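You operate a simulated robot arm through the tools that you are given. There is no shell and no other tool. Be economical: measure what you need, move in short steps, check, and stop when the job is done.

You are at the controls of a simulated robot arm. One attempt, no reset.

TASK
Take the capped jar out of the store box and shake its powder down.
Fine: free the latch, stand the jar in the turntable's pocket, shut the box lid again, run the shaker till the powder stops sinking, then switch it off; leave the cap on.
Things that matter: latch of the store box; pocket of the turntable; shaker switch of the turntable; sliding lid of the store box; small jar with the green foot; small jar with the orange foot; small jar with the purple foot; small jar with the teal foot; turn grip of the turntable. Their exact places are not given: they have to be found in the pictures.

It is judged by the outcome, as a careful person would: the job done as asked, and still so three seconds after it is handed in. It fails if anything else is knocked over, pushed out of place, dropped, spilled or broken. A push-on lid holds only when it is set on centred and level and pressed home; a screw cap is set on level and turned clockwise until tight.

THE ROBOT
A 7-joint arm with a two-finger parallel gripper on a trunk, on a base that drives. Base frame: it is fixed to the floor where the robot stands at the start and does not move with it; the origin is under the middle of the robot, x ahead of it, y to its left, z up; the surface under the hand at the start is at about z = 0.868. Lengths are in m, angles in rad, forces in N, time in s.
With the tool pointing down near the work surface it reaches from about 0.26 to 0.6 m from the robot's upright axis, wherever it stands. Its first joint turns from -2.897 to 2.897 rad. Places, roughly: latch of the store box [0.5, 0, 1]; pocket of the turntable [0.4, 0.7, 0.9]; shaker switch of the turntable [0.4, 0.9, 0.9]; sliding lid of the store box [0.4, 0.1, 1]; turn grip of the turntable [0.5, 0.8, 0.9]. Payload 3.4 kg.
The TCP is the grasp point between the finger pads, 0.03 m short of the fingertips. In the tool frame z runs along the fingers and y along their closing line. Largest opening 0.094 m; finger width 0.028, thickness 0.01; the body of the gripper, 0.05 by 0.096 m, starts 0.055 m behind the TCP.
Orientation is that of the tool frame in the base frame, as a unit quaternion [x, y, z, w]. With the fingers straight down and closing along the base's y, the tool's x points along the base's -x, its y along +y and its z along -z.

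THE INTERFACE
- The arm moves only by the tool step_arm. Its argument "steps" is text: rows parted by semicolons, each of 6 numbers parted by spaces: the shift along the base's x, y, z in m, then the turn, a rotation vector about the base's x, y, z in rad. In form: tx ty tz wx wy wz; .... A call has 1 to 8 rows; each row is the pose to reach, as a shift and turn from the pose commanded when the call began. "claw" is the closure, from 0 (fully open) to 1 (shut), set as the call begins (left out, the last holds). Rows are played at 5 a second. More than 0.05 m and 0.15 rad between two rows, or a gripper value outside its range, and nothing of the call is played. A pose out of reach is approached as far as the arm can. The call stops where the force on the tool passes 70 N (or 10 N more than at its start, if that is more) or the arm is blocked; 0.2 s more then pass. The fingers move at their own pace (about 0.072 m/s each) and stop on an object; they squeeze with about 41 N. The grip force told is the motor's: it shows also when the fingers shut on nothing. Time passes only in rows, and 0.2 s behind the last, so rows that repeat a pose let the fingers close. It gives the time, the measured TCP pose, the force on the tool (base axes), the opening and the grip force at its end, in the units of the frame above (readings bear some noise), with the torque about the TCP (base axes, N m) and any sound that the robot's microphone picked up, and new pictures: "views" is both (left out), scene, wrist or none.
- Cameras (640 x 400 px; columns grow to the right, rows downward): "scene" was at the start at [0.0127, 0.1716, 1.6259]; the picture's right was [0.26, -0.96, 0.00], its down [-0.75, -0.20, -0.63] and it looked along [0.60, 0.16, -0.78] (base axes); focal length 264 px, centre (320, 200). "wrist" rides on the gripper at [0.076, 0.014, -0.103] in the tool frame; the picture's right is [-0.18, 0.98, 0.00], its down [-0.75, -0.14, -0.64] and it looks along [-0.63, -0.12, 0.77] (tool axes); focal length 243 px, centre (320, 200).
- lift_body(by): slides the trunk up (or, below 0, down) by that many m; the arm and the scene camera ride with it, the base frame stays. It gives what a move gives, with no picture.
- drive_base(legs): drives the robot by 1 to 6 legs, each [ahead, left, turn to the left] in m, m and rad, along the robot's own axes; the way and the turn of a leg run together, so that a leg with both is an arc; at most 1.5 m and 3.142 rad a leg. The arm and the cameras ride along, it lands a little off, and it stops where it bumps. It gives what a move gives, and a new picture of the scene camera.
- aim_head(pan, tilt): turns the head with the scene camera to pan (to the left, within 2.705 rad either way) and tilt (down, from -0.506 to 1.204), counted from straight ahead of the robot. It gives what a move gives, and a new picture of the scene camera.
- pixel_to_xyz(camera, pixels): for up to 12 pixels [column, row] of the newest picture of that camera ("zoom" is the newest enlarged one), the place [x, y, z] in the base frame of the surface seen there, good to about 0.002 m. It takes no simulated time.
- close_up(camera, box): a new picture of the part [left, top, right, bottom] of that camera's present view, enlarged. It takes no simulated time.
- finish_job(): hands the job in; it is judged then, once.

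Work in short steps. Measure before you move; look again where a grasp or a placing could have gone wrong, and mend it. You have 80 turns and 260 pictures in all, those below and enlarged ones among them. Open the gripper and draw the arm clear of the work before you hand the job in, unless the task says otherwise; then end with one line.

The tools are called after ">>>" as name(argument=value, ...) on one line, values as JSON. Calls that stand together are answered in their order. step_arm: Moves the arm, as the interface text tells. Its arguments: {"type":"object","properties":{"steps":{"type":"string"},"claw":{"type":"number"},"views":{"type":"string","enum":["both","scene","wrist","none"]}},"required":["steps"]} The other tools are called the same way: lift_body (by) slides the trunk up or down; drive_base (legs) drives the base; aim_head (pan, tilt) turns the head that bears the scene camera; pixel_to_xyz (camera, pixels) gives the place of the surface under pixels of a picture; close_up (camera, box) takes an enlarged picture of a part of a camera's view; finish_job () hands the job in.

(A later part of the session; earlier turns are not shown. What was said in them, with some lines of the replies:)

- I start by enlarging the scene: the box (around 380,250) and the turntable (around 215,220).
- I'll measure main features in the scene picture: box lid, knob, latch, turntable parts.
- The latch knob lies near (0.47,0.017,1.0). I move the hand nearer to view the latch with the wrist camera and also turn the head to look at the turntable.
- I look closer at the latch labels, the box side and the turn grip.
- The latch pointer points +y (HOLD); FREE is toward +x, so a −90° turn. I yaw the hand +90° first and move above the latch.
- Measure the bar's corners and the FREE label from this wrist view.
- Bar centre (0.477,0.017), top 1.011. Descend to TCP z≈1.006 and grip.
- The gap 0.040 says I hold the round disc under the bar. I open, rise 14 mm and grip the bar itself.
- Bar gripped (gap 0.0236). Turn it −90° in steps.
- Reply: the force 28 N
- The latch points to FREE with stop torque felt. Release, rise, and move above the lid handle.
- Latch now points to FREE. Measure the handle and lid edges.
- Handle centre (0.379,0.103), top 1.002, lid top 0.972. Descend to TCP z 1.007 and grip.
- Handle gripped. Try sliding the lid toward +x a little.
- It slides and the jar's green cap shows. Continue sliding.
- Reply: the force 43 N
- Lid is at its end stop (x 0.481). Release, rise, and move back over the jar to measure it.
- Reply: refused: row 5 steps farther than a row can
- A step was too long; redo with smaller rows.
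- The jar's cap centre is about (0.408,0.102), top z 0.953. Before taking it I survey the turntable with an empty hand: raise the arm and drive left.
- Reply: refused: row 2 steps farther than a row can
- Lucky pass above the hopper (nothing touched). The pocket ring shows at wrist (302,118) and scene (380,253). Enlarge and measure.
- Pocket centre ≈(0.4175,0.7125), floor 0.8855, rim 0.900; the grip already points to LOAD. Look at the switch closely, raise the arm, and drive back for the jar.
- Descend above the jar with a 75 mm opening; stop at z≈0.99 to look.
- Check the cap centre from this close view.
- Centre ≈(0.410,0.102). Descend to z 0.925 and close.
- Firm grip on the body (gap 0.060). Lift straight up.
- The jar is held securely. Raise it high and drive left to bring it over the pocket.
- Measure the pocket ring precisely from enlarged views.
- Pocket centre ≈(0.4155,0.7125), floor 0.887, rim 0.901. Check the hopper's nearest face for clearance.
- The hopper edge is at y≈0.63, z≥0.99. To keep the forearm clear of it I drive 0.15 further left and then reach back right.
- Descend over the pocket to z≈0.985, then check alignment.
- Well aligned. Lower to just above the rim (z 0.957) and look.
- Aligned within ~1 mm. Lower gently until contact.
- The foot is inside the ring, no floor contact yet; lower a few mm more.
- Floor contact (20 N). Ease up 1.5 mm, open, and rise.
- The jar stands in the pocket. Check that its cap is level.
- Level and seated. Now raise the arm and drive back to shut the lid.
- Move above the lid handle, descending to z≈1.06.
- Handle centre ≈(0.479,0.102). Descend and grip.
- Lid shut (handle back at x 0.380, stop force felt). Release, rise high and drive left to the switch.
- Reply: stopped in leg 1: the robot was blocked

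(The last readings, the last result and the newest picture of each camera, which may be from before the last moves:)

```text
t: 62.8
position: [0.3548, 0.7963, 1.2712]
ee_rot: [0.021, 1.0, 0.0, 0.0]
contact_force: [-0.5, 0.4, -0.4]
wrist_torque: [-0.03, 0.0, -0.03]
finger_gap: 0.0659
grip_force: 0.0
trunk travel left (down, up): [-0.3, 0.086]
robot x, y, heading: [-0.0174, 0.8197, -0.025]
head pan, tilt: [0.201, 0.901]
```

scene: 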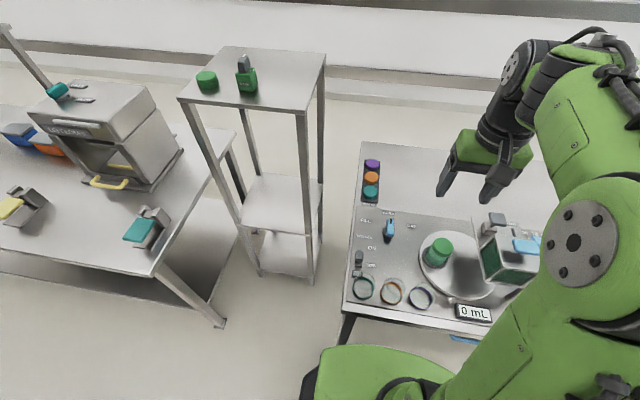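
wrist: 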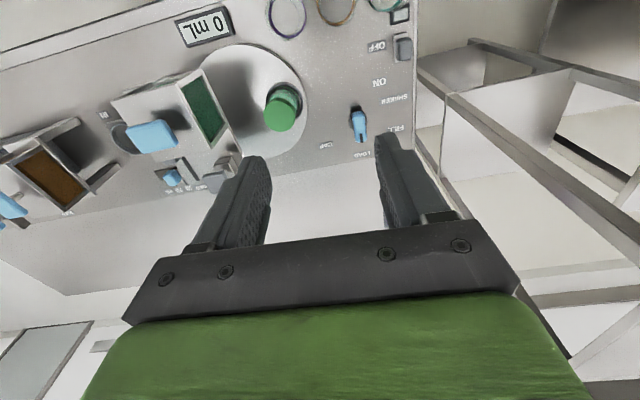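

The base bumped at the left (robot y 0.82). I back off a little, straighten, and examine the switch.

>>> drive_base(legs=[[0.015, -0.04, 0.022]])

>>> close_up(camera="scene", box=[325, 220, 425, 310])

>>> close_up(camera="wrist", box=[340, 0, 440, 100])

>>> close_up(camera="scene", box=[400, 210, 500, 310])

```text
t: 63.7
position: [0.3703, 0.7628, 1.2696]
ee_rot: [0.01, 1.0, 0.0, 0.0]
contact_force: [0.3, -0.4, -0.5]
wrist_torque: [0.05, 0.04, 0.04]
finger_gap: 0.0659
grip_force: 0.1
trunk travel left (down, up): [-0.3, 0.086]
robot x, y, heading: [-0.0033, 0.7826, -0.004]
head pan, tilt: [0.201, 0.901]
```

scene: 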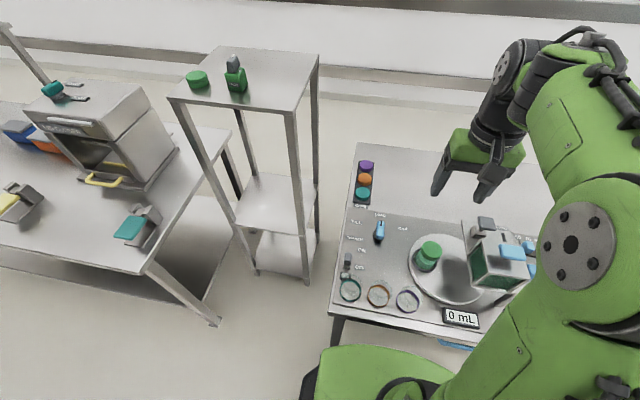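

```text
4.44 times, centred on (375, 265) of scene
```

zoom: 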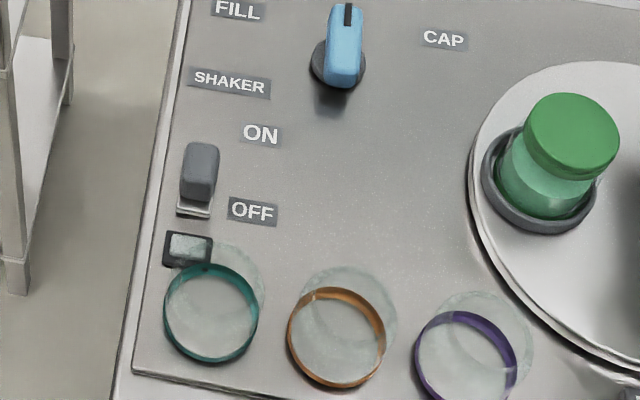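

```text
4.00 times, centred on (390, 50) of wrist
```

zoom: 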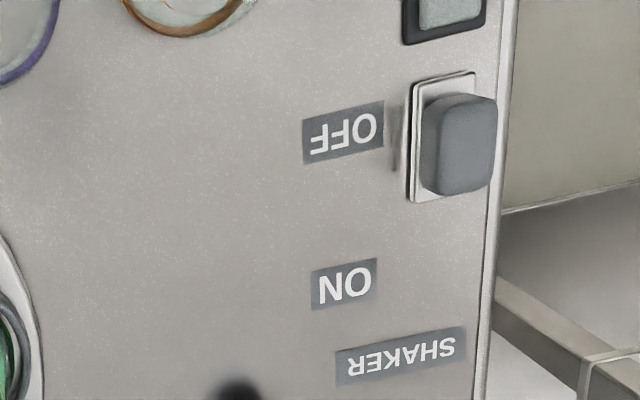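

```text
4.00 times, centred on (450, 260) of scene
```

zoom: 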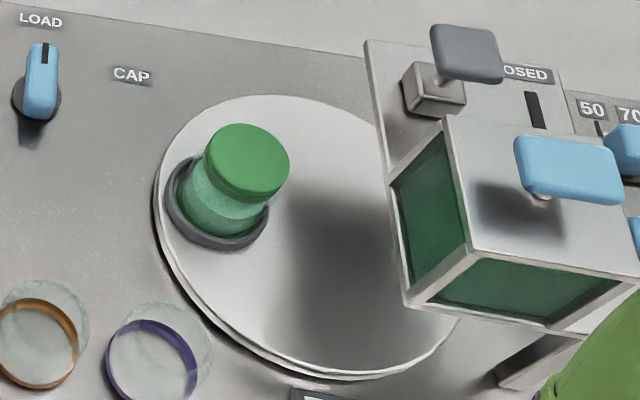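

Measure the switch and plate.

>>> pixel_to_xyz(camera="scene", pixels=[[345.5, 257], [349, 255], [345, 262], [348.5, 265.5], [346, 268], [351, 268], [355.5, 264], [356, 245], [359, 267], [347, 276], [374, 265], [354, 260]])

>>> step_arm(steps="-0.02 0.03 -0.02 0 0 -0.02; -0.04 0.06 -0.04 0 0 -0.02; -0.06 0.095 -0.05 0 0 -0.02; -0.08 0.13 -0.06 0 0 -0.02; -0.09 0.16 -0.07 0 0 -0.02", views="wrist")

>>> close_up(camera="wrist", box=[240, 60, 440, 220])

```text
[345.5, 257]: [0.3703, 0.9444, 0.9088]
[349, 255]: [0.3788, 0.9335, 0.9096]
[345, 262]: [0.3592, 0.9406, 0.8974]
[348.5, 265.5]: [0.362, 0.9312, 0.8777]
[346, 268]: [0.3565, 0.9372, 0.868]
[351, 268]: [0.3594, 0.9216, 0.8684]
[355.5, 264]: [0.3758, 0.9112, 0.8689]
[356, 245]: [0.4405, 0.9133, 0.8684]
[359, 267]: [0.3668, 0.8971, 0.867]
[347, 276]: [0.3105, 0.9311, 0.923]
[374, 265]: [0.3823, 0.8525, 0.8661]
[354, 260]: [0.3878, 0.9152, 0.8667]
```

```text
t: 64.9
position: [0.2786, 0.9253, 1.1988]
ee_rot: [0.019, 1.0, 0.0, 0.0]
contact_force: [-0.2, -0.5, -0.2]
wrist_torque: [0.02, -0.02, -0.01]
finger_gap: 0.0659
grip_force: 0.1
trunk travel left (down, up): [-0.3, 0.086]
robot x, y, heading: [-0.0051, 0.7869, -0.003]
head pan, tilt: [0.201, 0.901]
```

wrist: 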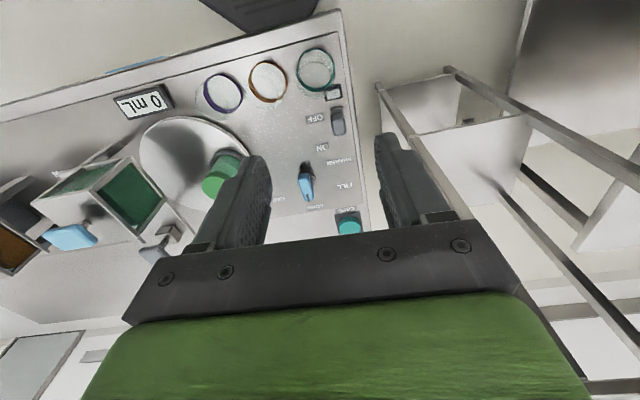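

```text
2.50 times, centred on (340, 140) of wrist
```

zoom: 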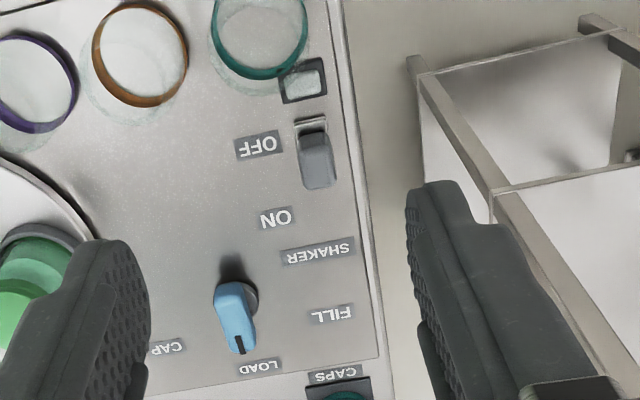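

Measure the knob from this view; it seems to be a lever/slider moving along x (OFF→ON).

>>> pixel_to_xyz(camera="zoom", pixels=[[318, 170], [305, 165], [332, 163], [318, 186], [316, 142], [312, 122], [297, 122], [326, 120], [300, 150], [276, 217], [257, 146]])

>>> close_up(camera="wrist", box=[315, 80, 365, 150])

```text
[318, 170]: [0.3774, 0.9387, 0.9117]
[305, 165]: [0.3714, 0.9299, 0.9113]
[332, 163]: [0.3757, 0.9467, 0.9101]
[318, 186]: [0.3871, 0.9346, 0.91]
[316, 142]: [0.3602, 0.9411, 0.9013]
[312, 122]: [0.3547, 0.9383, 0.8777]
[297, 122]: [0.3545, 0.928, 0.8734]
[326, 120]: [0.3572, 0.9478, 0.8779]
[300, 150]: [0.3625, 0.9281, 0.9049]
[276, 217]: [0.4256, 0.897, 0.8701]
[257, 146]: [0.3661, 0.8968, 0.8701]
```

```text
5.71 times, centred on (340, 115) of wrist
```

zoom: 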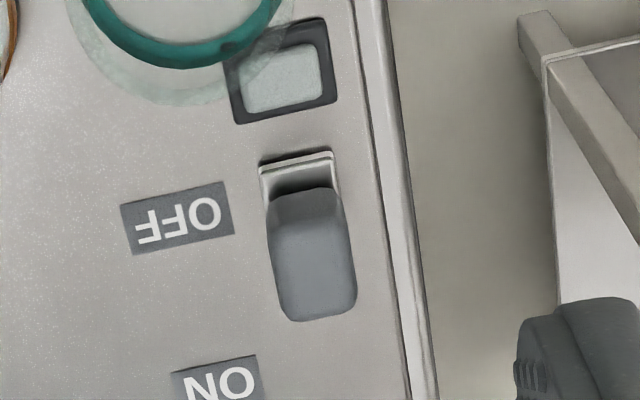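

Knob spans x 0.360–0.388, y 0.928–0.947, top 0.911. Descend over it and grip.

>>> step_arm(steps="0.03 0.005 -0.02 0 0 0.036; 0.06 0.01 -0.05 0 0 0.036; 0.0945 0.0127 -0.08 0 0 0.036; 0.0945 0.0127 -0.125 0 0 0.036; 0.0945 0.0127 -0.17 0 0 0.036; 0.0945 0.0127 -0.215 0 0 0.036; 0.0945 0.0127 -0.255 0 0 0.036", claw=0.4, views="both")

>>> close_up(camera="wrist", box=[220, 50, 440, 230])

>>> close_up(camera="scene", box=[320, 190, 460, 310])

```text
t: 66.5
position: [0.3755, 0.9353, 0.9433]
ee_rot: [0.001, 1.0, 0.0, 0.0]
contact_force: [1.5, 0.1, -0.1]
wrist_torque: [0.01, -0.01, 0.01]
finger_gap: 0.0565
grip_force: 0.1
trunk travel left (down, up): [-0.3, 0.086]
robot x, y, heading: [-0.0045, 0.7844, -0.004]
head pan, tilt: [0.201, 0.901]
```

scene: 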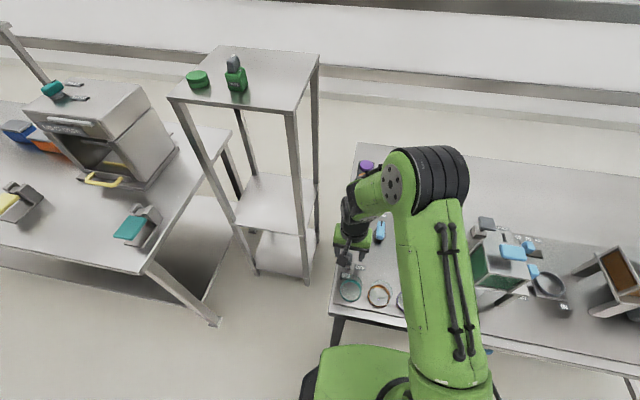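
wrist: 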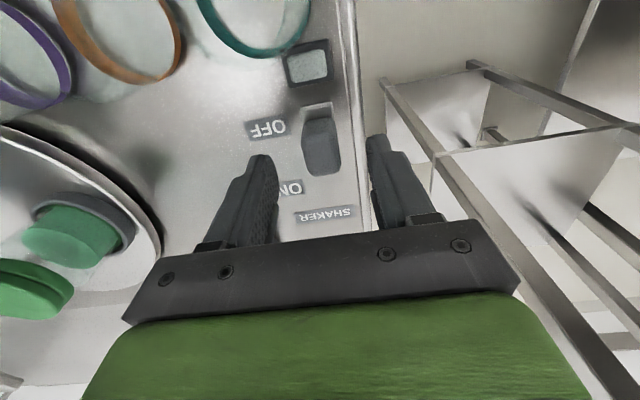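

```text
2.22 times, centred on (330, 140) of wrist
```

zoom: 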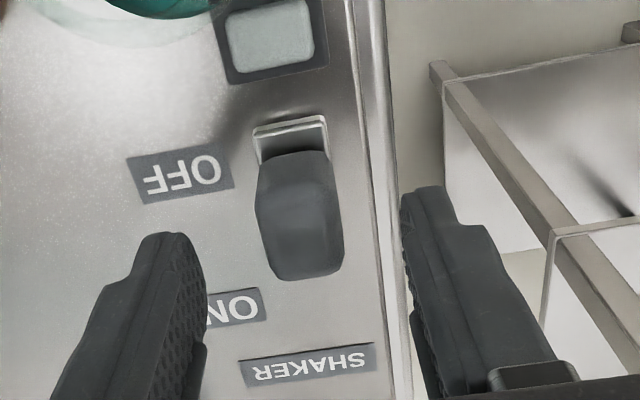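

```text
3.33 times, centred on (390, 250) of scene
```

zoom: 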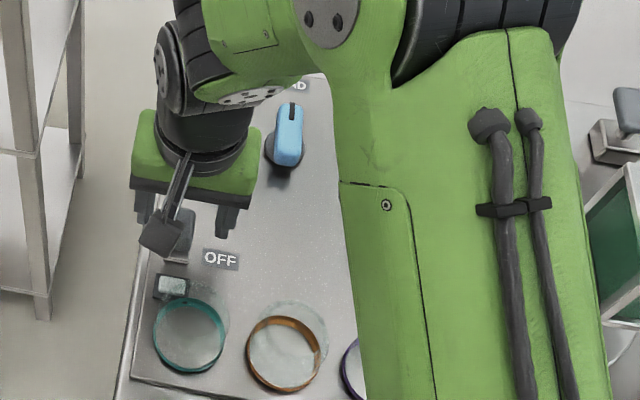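

Descend onto the knob and close gently.

>>> step_arm(steps="-0.002 0.002 -0.018 0 0 0; -0.002 0.002 -0.034 0 0 0", views="none")

>>> step_arm(steps="0 0 0 0 0 0; 0 0 0 0 0 0; 0 0 0 0 0 0", claw=1, views="wrist")

>>> close_up(camera="wrist", box=[0, 100, 240, 320])

```text
t: 67.1
position: [0.3731, 0.9374, 0.9094]
ee_rot: [0.002, 1.0, 0.0, 0.0]
contact_force: [1.0, -0.5, -0.4]
wrist_torque: [-0.01, -0.03, 0.04]
finger_gap: 0.0563
grip_force: 0.2
trunk travel left (down, up): [-0.3, 0.086]
robot x, y, heading: [-0.0035, 0.7835, -0.006]
head pan, tilt: [0.201, 0.901]
```

```text
t: 67.9
position: [0.3719, 0.9359, 0.9113]
ee_rot: [0.001, 1.0, 0.0, 0.0]
contact_force: [-0.8, -7.2, -4.4]
wrist_torque: [-0.1, -0.43, 0.29]
finger_gap: 0.0276
grip_force: 44.8
trunk travel left (down, up): [-0.3, 0.086]
robot x, y, heading: [0.0009, 0.7797, -0.003]
head pan, tilt: [0.201, 0.901]
```

wrist: 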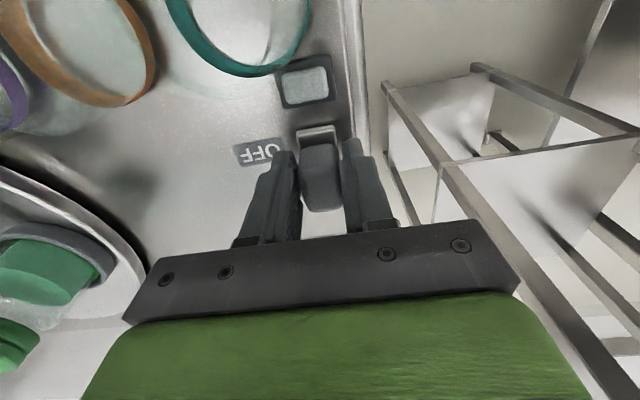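

```text
1.82 times, centred on (120, 210) of wrist
```

zoom: 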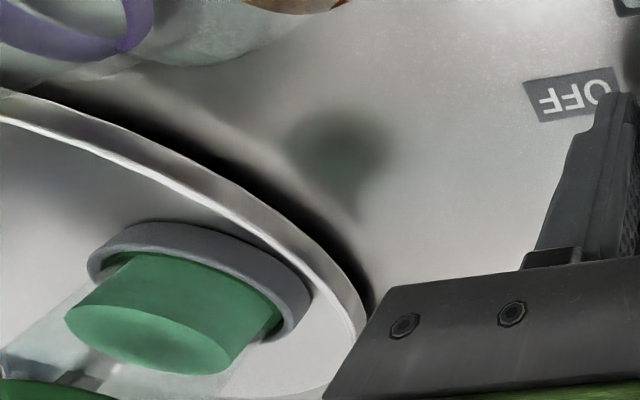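

The powder level shows clearly at wrist (80,270). Now push the knob toward ON (+x) in small steps.

>>> step_arm(steps="0.008 0 0 0 0 0; 0.016 0 0 0 0 0; 0.024 0 0 0 0 0", views="wrist")

```text
t: 68.7
position: [0.3959, 0.9364, 0.9106]
ee_rot: [0.003, 1.0, 0.0, 0.0]
contact_force: [0.3, -10.7, -6.5]
wrist_torque: [-0.05, -0.3, 0.2]
finger_gap: 0.0278
grip_force: 45.1
trunk travel left (down, up): [-0.3, 0.086]
robot x, y, heading: [-0.0029, 0.7826, -0.006]
head pan, tilt: [0.201, 0.901]
```

wrist: 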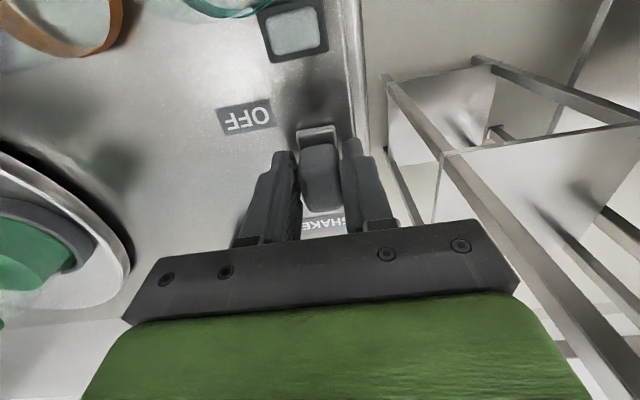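

It slides freely. Continue to the ON end.

>>> step_arm(steps="0.008 0 0 0 0 0; 0.016 0 0 0 0 0; 0.024 0 0 0 0 0; 0.03 0 0 0 0 0; 0.034 0 0 0 0 0", views="wrist")

```text
t: 69.9
position: [0.4213, 0.937, 0.9115]
ee_rot: [0.0, 1.0, -0.001, -0.006]
contact_force: [-36.0, -14.5, -3.9]
wrist_torque: [-0.01, 0.1, -0.07]
finger_gap: 0.0284
grip_force: 45.6
trunk travel left (down, up): [-0.3, 0.086]
robot x, y, heading: [-0.0031, 0.782, -0.004]
head pan, tilt: [0.201, 0.901]
```

wrist: 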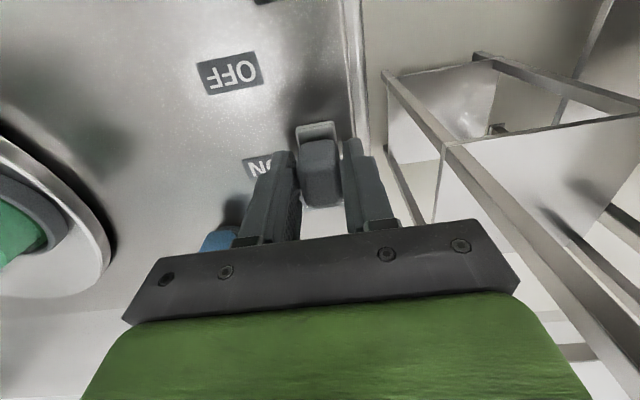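

Knob at the ON end (36 N stop at x 0.421). Release, rise a bit and move to where the jar's powder is visible.

>>> step_arm(steps="-0.008 0 0 0 0 0; -0.008 0 0 0 0 0; -0.008 0 0.03 0 0 0; -0.02 0 0.05 0 0 0; -0.05 0 0.05 0 0 0; -0.06 0 0.05 0 0 0", claw=0.4, views="both")

>>> close_up(camera="wrist", box=[0, 80, 360, 320])

>>> close_up(camera="scene", box=[320, 190, 460, 310])

```text
t: 71.3
position: [0.3695, 0.9386, 0.9615]
ee_rot: [0.002, 1.0, -0.001, 0.0]
contact_force: [0.0, -0.6, -0.2]
wrist_torque: [-0.03, 0.01, 0.02]
finger_gap: 0.0564
grip_force: 0.0
trunk travel left (down, up): [-0.3, 0.086]
robot x, y, heading: [-0.0036, 0.7852, -0.011]
head pan, tilt: [0.201, 0.901]
```

scene: 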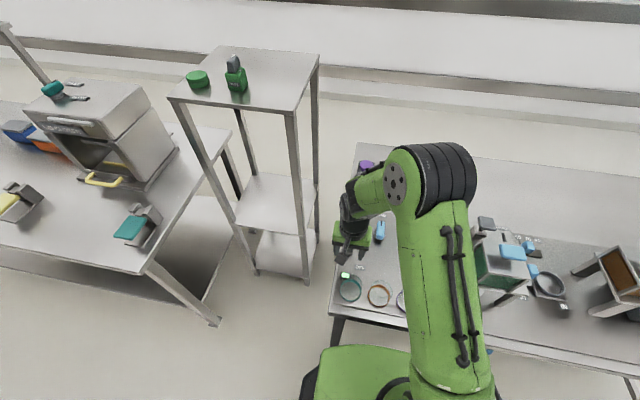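
wrist: 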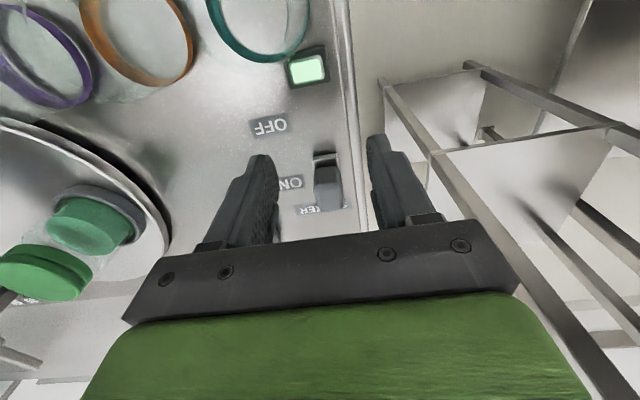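

```text
1.67 times, centred on (180, 200) of wrist
```

zoom: 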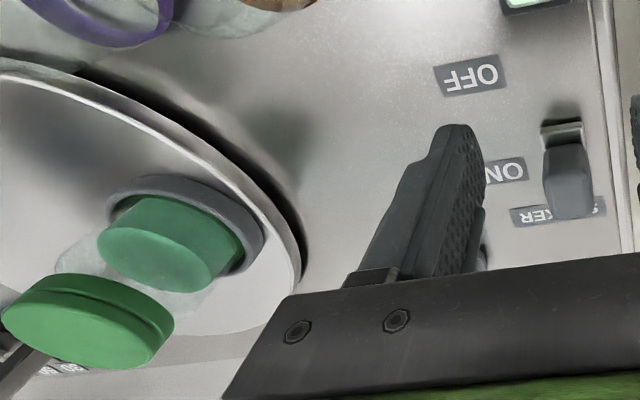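

```text
3.33 times, centred on (390, 250) of scene
```

zoom: 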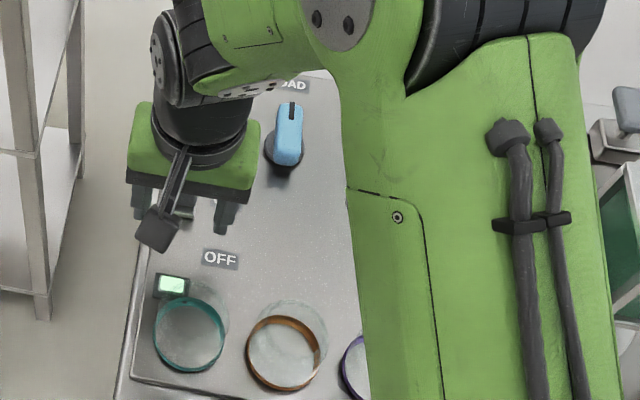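

The lamp is lit: shaker on. Take a reference close-up and powder surface reading, then wait.

>>> close_up(camera="wrist", box=[0, 170, 150, 310])

>>> pixel_to_xyz(camera="wrist", pixels=[[85, 235], [75, 230], [95, 240], [110, 220], [60, 223]])

>>> step_arm(steps="0 0 0 0 0 0; 0 0 0 0 0 0; 0 0 0 0 0 0; 0 0 0 0 0 0; 0 0 0 0 0 0; 0 0 0 0 0 0; 0 0 0 0 0 0; 0 0 0 0 0 0", views="wrist")

>>> close_up(camera="wrist", box=[0, 170, 150, 310])

>>> pixel_to_xyz(camera="wrist", pixels=[[85, 235], [75, 230], [95, 240], [110, 220], [60, 223]])

```text
2.86 times, centred on (75, 240) of wrist
```

zoom: 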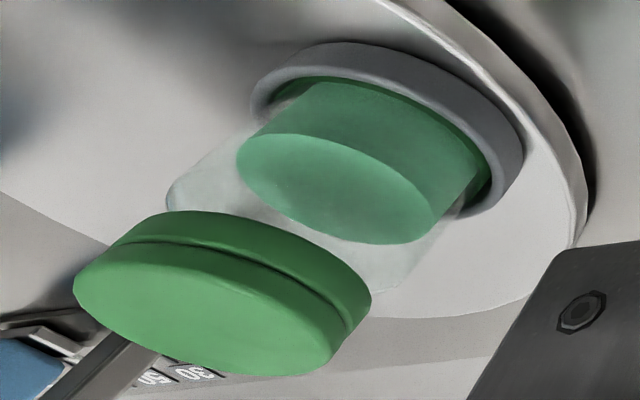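

```text
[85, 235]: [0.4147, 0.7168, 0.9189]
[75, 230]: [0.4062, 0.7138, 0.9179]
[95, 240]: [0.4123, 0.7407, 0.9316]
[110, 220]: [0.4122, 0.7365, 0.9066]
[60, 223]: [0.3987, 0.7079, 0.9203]
```

```text
t: 73.1
position: [0.3698, 0.9384, 0.9612]
ee_rot: [0.001, 1.0, 0.0, 0.0]
contact_force: [-0.4, 0.5, -0.2]
wrist_torque: [0.01, -0.03, -0.01]
finger_gap: 0.0566
grip_force: 0.0
trunk travel left (down, up): [-0.3, 0.086]
robot x, y, heading: [-0.0023, 0.7828, -0.006]
head pan, tilt: [0.201, 0.901]
```

wrist: 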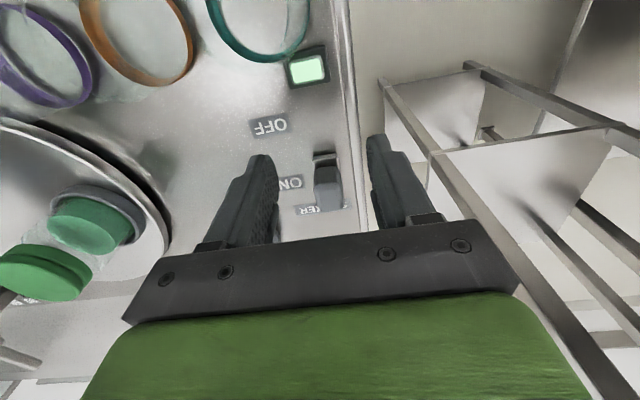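

```text
2.86 times, centred on (75, 240) of wrist
```

zoom: 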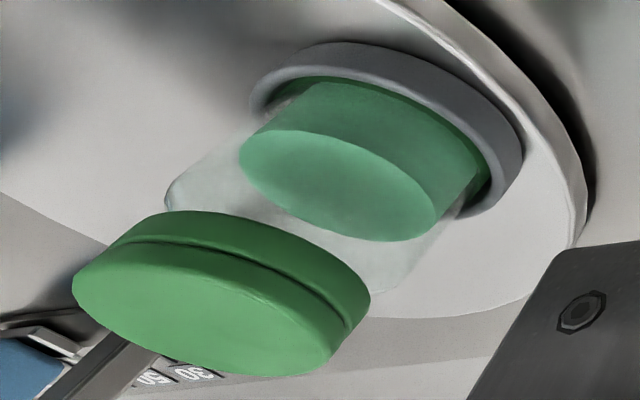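

```text
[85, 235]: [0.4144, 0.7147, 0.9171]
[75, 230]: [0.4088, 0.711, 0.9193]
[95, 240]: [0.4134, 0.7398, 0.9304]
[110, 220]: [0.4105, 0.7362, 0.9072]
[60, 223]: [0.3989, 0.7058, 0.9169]
```

The powder sinks slowly (edge (237,172)→(240,165)). Wait longer and compare.

>>> step_arm(steps="0 0 0 0 0 0; 0 0 0 0 0 0; 0 0 0 0 0 0; 0 0 0 0 0 0; 0 0 0 0 0 0; 0 0 0 0 0 0; 0 0 0 0 0 0; 0 0 0 0 0 0", views="none")

>>> step_arm(steps="0 0 0 0 0 0; 0 0 0 0 0 0; 0 0 0 0 0 0; 0 0 0 0 0 0; 0 0 0 0 0 0; 0 0 0 0 0 0; 0 0 0 0 0 0; 0 0 0 0 0 0", views="none")

>>> close_up(camera="wrist", box=[0, 170, 150, 310])

>>> step_arm(steps="0 0 0 0 0 0; 0 0 0 0 0 0; 0 0 0 0 0 0; 0 0 0 0 0 0; 0 0 0 0 0 0; 0 0 0 0 0 0; 0 0 0 0 0 0; 0 0 0 0 0 0", views="none")

>>> step_arm(steps="0 0 0 0 0 0; 0 0 0 0 0 0; 0 0 0 0 0 0; 0 0 0 0 0 0; 0 0 0 0 0 0; 0 0 0 0 0 0; 0 0 0 0 0 0; 0 0 0 0 0 0", views="none")

>>> close_up(camera="wrist", box=[0, 170, 150, 310])

```text
t: 74.9
position: [0.3701, 0.9382, 0.9611]
ee_rot: [0.001, 1.0, 0.0, 0.0]
contact_force: [-0.8, -1.1, -0.8]
wrist_torque: [-0.02, 0.02, 0.03]
finger_gap: 0.0567
grip_force: 0.0
trunk travel left (down, up): [-0.3, 0.086]
robot x, y, heading: [-0.0013, 0.7821, -0.008]
head pan, tilt: [0.201, 0.901]
```

```text
t: 76.7
position: [0.369, 0.9383, 0.9615]
ee_rot: [0.003, 1.0, -0.001, 0.0]
contact_force: [-0.7, 0.8, 0.3]
wrist_torque: [-0.03, 0.01, -0.01]
finger_gap: 0.0564
grip_force: 0.0
trunk travel left (down, up): [-0.3, 0.086]
robot x, y, heading: [-0.0027, 0.786, -0.004]
head pan, tilt: [0.201, 0.901]
```

```text
2.86 times, centred on (75, 240) of wrist
```

zoom: 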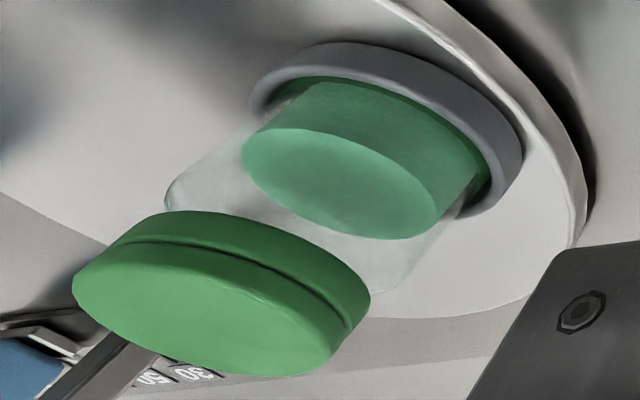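

```text
t: 78.5
position: [0.3694, 0.9386, 0.9612]
ee_rot: [0.003, 1.0, 0.0, 0.0]
contact_force: [-0.2, 0.2, 0.0]
wrist_torque: [-0.02, -0.02, 0.0]
finger_gap: 0.0563
grip_force: 0.0
trunk travel left (down, up): [-0.3, 0.086]
robot x, y, heading: [-0.0045, 0.7815, -0.001]
head pan, tilt: [0.201, 0.901]
```

```text
t: 80.3
position: [0.3687, 0.9391, 0.9621]
ee_rot: [0.001, 1.0, 0.001, 0.001]
contact_force: [-0.7, 0.5, 0.0]
wrist_torque: [-0.02, -0.01, 0.0]
finger_gap: 0.0562
grip_force: 0.1
trunk travel left (down, up): [-0.3, 0.086]
robot x, y, heading: [-0.0036, 0.78, -0.0]
head pan, tilt: [0.201, 0.901]
```

```text
2.86 times, centred on (75, 240) of wrist
```

zoom: 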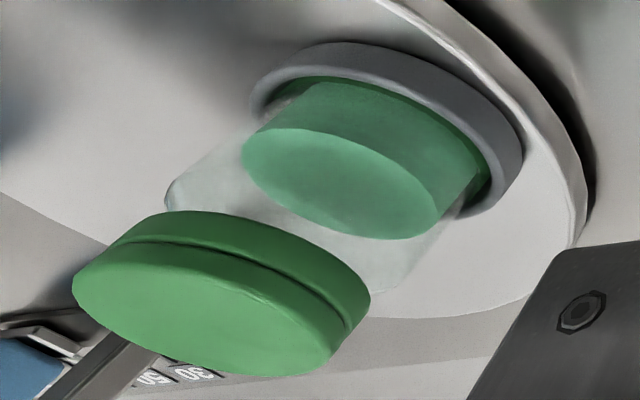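

The level looks nearly unchanged; verify with stronger enlargement over further waiting.

>>> close_up(camera="wrist", box=[40, 195, 90, 245])

>>> step_arm(steps="0 0 0 0 0 0; 0 0 0 0 0 0; 0 0 0 0 0 0; 0 0 0 0 0 0; 0 0 0 0 0 0; 0 0 0 0 0 0; 0 0 0 0 0 0; 0 0 0 0 0 0", views="none")

>>> step_arm(steps="0 0 0 0 0 0; 0 0 0 0 0 0; 0 0 0 0 0 0; 0 0 0 0 0 0; 0 0 0 0 0 0; 0 0 0 0 0 0; 0 0 0 0 0 0; 0 0 0 0 0 0", views="none")

>>> step_arm(steps="0 0 0 0 0 0; 0 0 0 0 0 0; 0 0 0 0 0 0; 0 0 0 0 0 0; 0 0 0 0 0 0; 0 0 0 0 0 0; 0 0 0 0 0 0; 0 0 0 0 0 0", views="none")

>>> close_up(camera="wrist", box=[40, 195, 90, 245])

```text
8.00 times, centred on (65, 220) of wrist
```

zoom: 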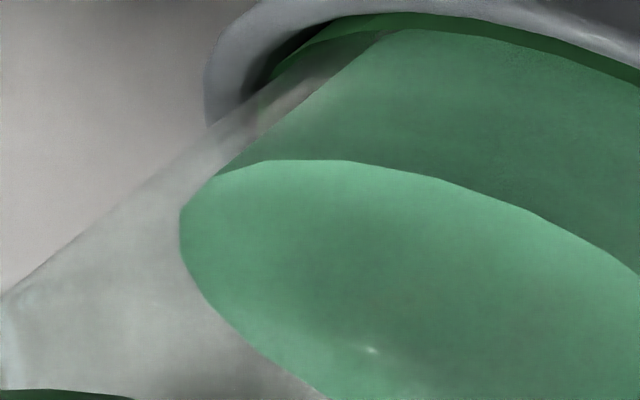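

```text
t: 82.1
position: [0.3697, 0.9371, 0.9607]
ee_rot: [0.002, 1.0, 0.0, 0.0]
contact_force: [0.3, 0.9, 0.4]
wrist_torque: [0.03, 0.04, 0.02]
finger_gap: 0.0563
grip_force: 0.1
trunk travel left (down, up): [-0.3, 0.086]
robot x, y, heading: [-0.0006, 0.7858, -0.007]
head pan, tilt: [0.201, 0.901]
```

```text
t: 83.9
position: [0.3698, 0.9376, 0.9604]
ee_rot: [0.002, 1.0, 0.0, 0.0]
contact_force: [0.3, 0.7, -0.2]
wrist_torque: [-0.02, -0.01, 0.02]
finger_gap: 0.0561
grip_force: 0.1
trunk travel left (down, up): [-0.3, 0.086]
robot x, y, heading: [-0.004, 0.7835, -0.007]
head pan, tilt: [0.201, 0.901]
```

```text
t: 85.7
position: [0.3703, 0.9383, 0.9616]
ee_rot: [0.002, 1.0, 0.0, 0.0]
contact_force: [0.8, -0.5, -1.0]
wrist_torque: [-0.03, -0.01, 0.0]
finger_gap: 0.0563
grip_force: 0.0
trunk travel left (down, up): [-0.3, 0.086]
robot x, y, heading: [0.0007, 0.78, -0.007]
head pan, tilt: [0.201, 0.901]
```

```text
8.00 times, centred on (65, 220) of wrist
```

zoom: 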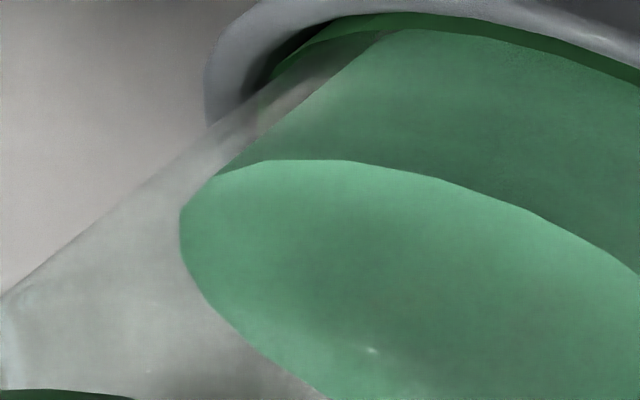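

Identical over 5 s: the powder has settled. Now go back to the knob (x≈0.421), grip and slide it to OFF.

>>> step_arm(steps="0.03 -0.001 0 0 0 0; 0.05 -0.001 0 0 0 0; 0.05 -0.001 -0.03 0 0 0; 0.05 -0.001 -0.05 0 0 0", views="wrist")

>>> step_arm(steps="0 0 0 0 0 0; 0 0 0 0 0 0; 0 0 0 0 0 0", claw=1, views="none")

>>> step_arm(steps="-0.01 0 0 0 0 0; -0.02 0 0 0 0 0; -0.03 0 0 0 0 0; -0.04 0 0 0 0 0; -0.047 0 0 0 0 0; -0.053 0 0 0 0 0", views="wrist")

```text
t: 86.7
position: [0.4213, 0.9385, 0.91]
ee_rot: [0.002, 1.0, 0.001, 0.0]
contact_force: [0.3, -0.3, -0.4]
wrist_torque: [0.03, -0.03, -0.04]
finger_gap: 0.0563
grip_force: 0.0
trunk travel left (down, up): [-0.3, 0.086]
robot x, y, heading: [-0.0013, 0.7855, -0.004]
head pan, tilt: [0.201, 0.901]
```

wrist: 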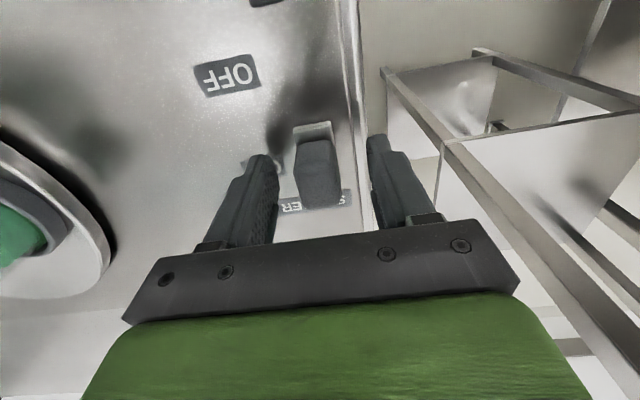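

```text
t: 87.5
position: [0.4205, 0.9365, 0.9092]
ee_rot: [0.001, 1.0, 0.0, 0.0]
contact_force: [0.9, -6.0, -2.5]
wrist_torque: [-0.05, -0.19, 0.13]
finger_gap: 0.0279
grip_force: 45.0
trunk travel left (down, up): [-0.3, 0.086]
robot x, y, heading: [-0.0031, 0.7799, -0.003]
head pan, tilt: [0.201, 0.901]
```

```text
t: 88.9
position: [0.3733, 0.937, 0.9092]
ee_rot: [0.004, 1.0, 0.0, 0.003]
contact_force: [25.9, -5.9, -5.4]
wrist_torque: [-0.09, 0.89, 0.31]
finger_gap: 0.028
grip_force: 45.0
trunk travel left (down, up): [-0.3, 0.086]
robot x, y, heading: [-0.0016, 0.7835, -0.001]
head pan, tilt: [0.201, 0.901]
```

wrist: 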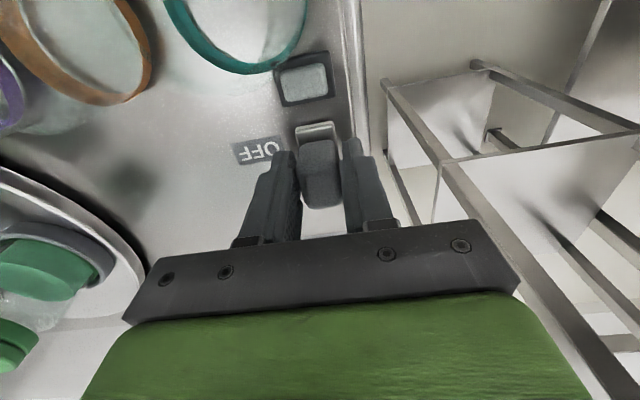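

The lamp is dark and the knob at the OFF stop. Release, rise clear and check.

>>> step_arm(steps="0.003 0 0 0 0 0; 0.003 0 0 0 0 0; 0.003 0 0.03 0 0 0; 0.003 0 0.075 0 0 0; 0.003 0 0.12 0 0 0; 0 -0.02 0.165 0 0 0; -0.03 -0.04 0.2 0 0 0; -0.06 -0.06 0.23 0 0 0", claw=0.2, views="both")

>>> close_up(camera="wrist", box=[100, 0, 400, 220])

>>> aim_head(pan=-0.4, tilt=0.8)

```text
refused: row 7 steps farther than a row can; nothing moved
```

```text
1.82 times, centred on (250, 110) of wrist
```

zoom: 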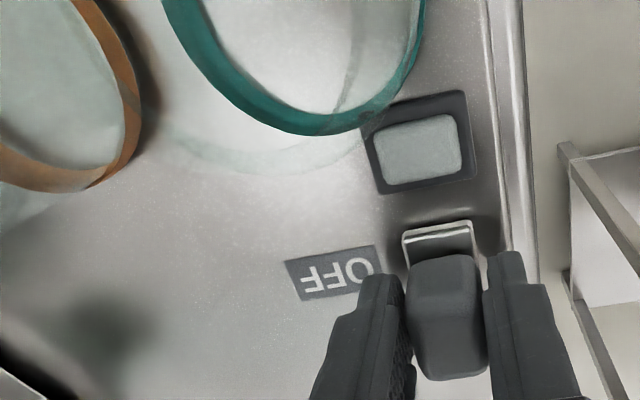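

```text
t: 89.9
position: [0.3742, 0.9362, 0.9106]
ee_rot: [0.003, 1.0, 0.001, 0.004]
contact_force: [33.2, -6.8, 8.6]
wrist_torque: [-0.03, 0.23, 0.26]
finger_gap: 0.028
grip_force: 45.0
trunk travel left (down, up): [-0.3, 0.086]
robot x, y, heading: [0.0004, 0.7814, -0.004]
head pan, tilt: [-0.4, 0.799]
```

scene: 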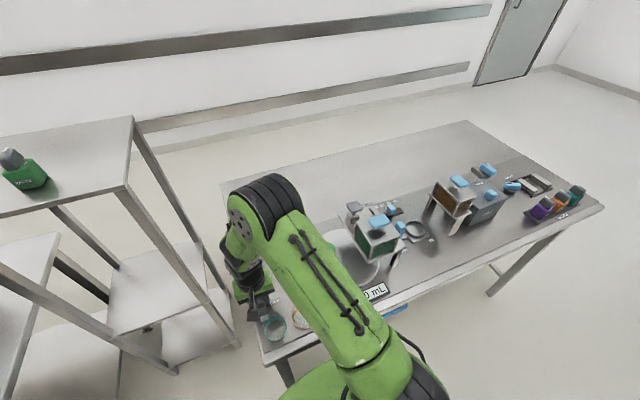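

Lamp is off; repeat the release with legal steps.

>>> step_arm(steps="0.004 0 0 0 0 0; 0.004 0 0 0 0 0; 0.004 0 0.03 0 0 0; 0.004 0 0.075 0 0 0; 0.004 0 0.12 0 0 0; 0.004 0 0.165 0 0 0; -0.02 -0.02 0.195 0 0 0; -0.04 -0.04 0.225 0 0 0", claw=0.2, views="wrist")

>>> aim_head(pan=0.0, tilt=0.9)

>>> close_up(camera="wrist", box=[100, 0, 400, 220])

>>> close_up(camera="scene", box=[240, 180, 640, 400])

```text
t: 91.7
position: [0.3265, 0.8962, 1.1352]
ee_rot: [0.001, 1.0, 0.0, 0.0]
contact_force: [0.3, -0.9, 0.5]
wrist_torque: [0.0, -0.01, 0.02]
finger_gap: 0.075
grip_force: 0.0
trunk travel left (down, up): [-0.3, 0.086]
robot x, y, heading: [-0.0029, 0.7859, -0.006]
head pan, tilt: [-0.4, 0.799]
```

wrist: 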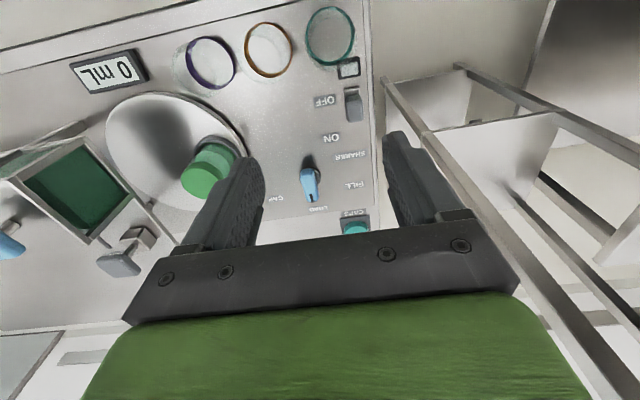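

```text
t: 92.6
position: [0.3271, 0.8985, 1.1355]
ee_rot: [0.002, 1.0, 0.0, 0.0]
contact_force: [-0.3, -0.1, 0.3]
wrist_torque: [0.0, -0.02, 0.01]
finger_gap: 0.0751
grip_force: 0.0
trunk travel left (down, up): [-0.3, 0.086]
robot x, y, heading: [-0.0043, 0.784, -0.009]
head pan, tilt: [0.0, 0.901]
```

scene: 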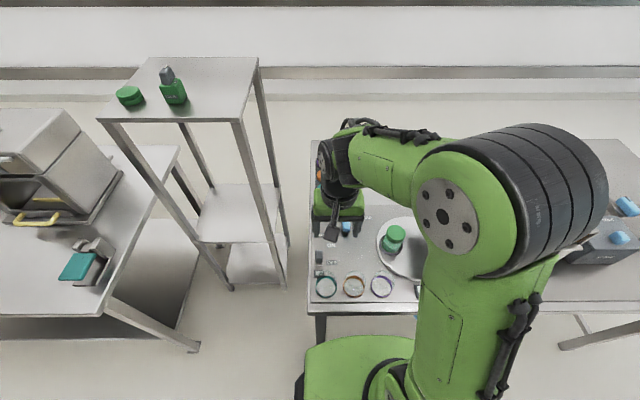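

```text
1.82 times, centred on (250, 110) of wrist
```

zoom: 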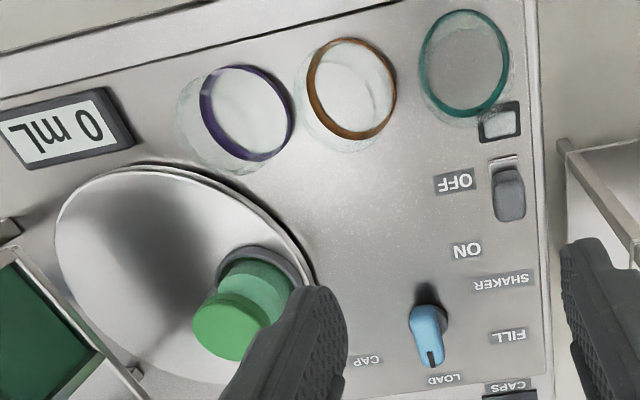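

```text
1.60 times, centred on (440, 290) of scene
```

zoom: 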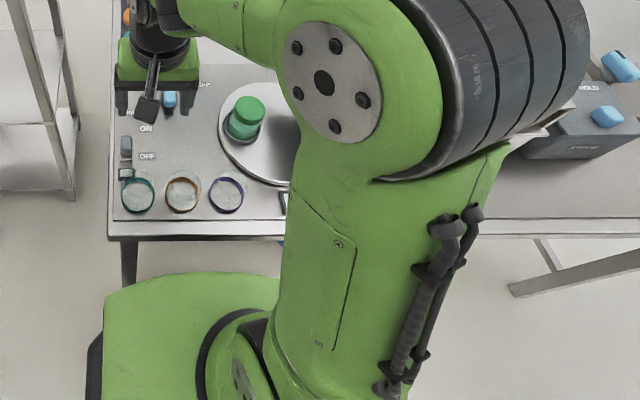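

Everything is in order: jar in the pocket with its cap on, lid shut, switch OFF with the lamp dark, hand clear. I hand it in.

>>> step_arm(steps="0 0 0.04 0 0 0; 0 0 0.08 0 0 0; 0 0 0.08 0 0 0", claw=0, views="none")

>>> finish_job()

```text
t: 93.4
position: [0.3271, 0.8967, 1.2161]
ee_rot: [0.002, 1.0, 0.0, 0.001]
contact_force: [-0.9, -0.1, -0.1]
wrist_torque: [0.01, -0.01, 0.0]
finger_gap: 0.0939
grip_force: 0.1
trunk travel left (down, up): [-0.3, 0.086]
robot x, y, heading: [0.0007, 0.7847, -0.002]
head pan, tilt: [0.0, 0.901]
```

```text
The job is handed in.
```

The job is done and handed in: the capped jar stands level in the turntable pocket, the box lid is shut with the latch left at FREE, and the shaker ran until the powder stopped sinking and is now OFF. The base bumped something on its left once while driving; I backed off and nothing in view looked moved.
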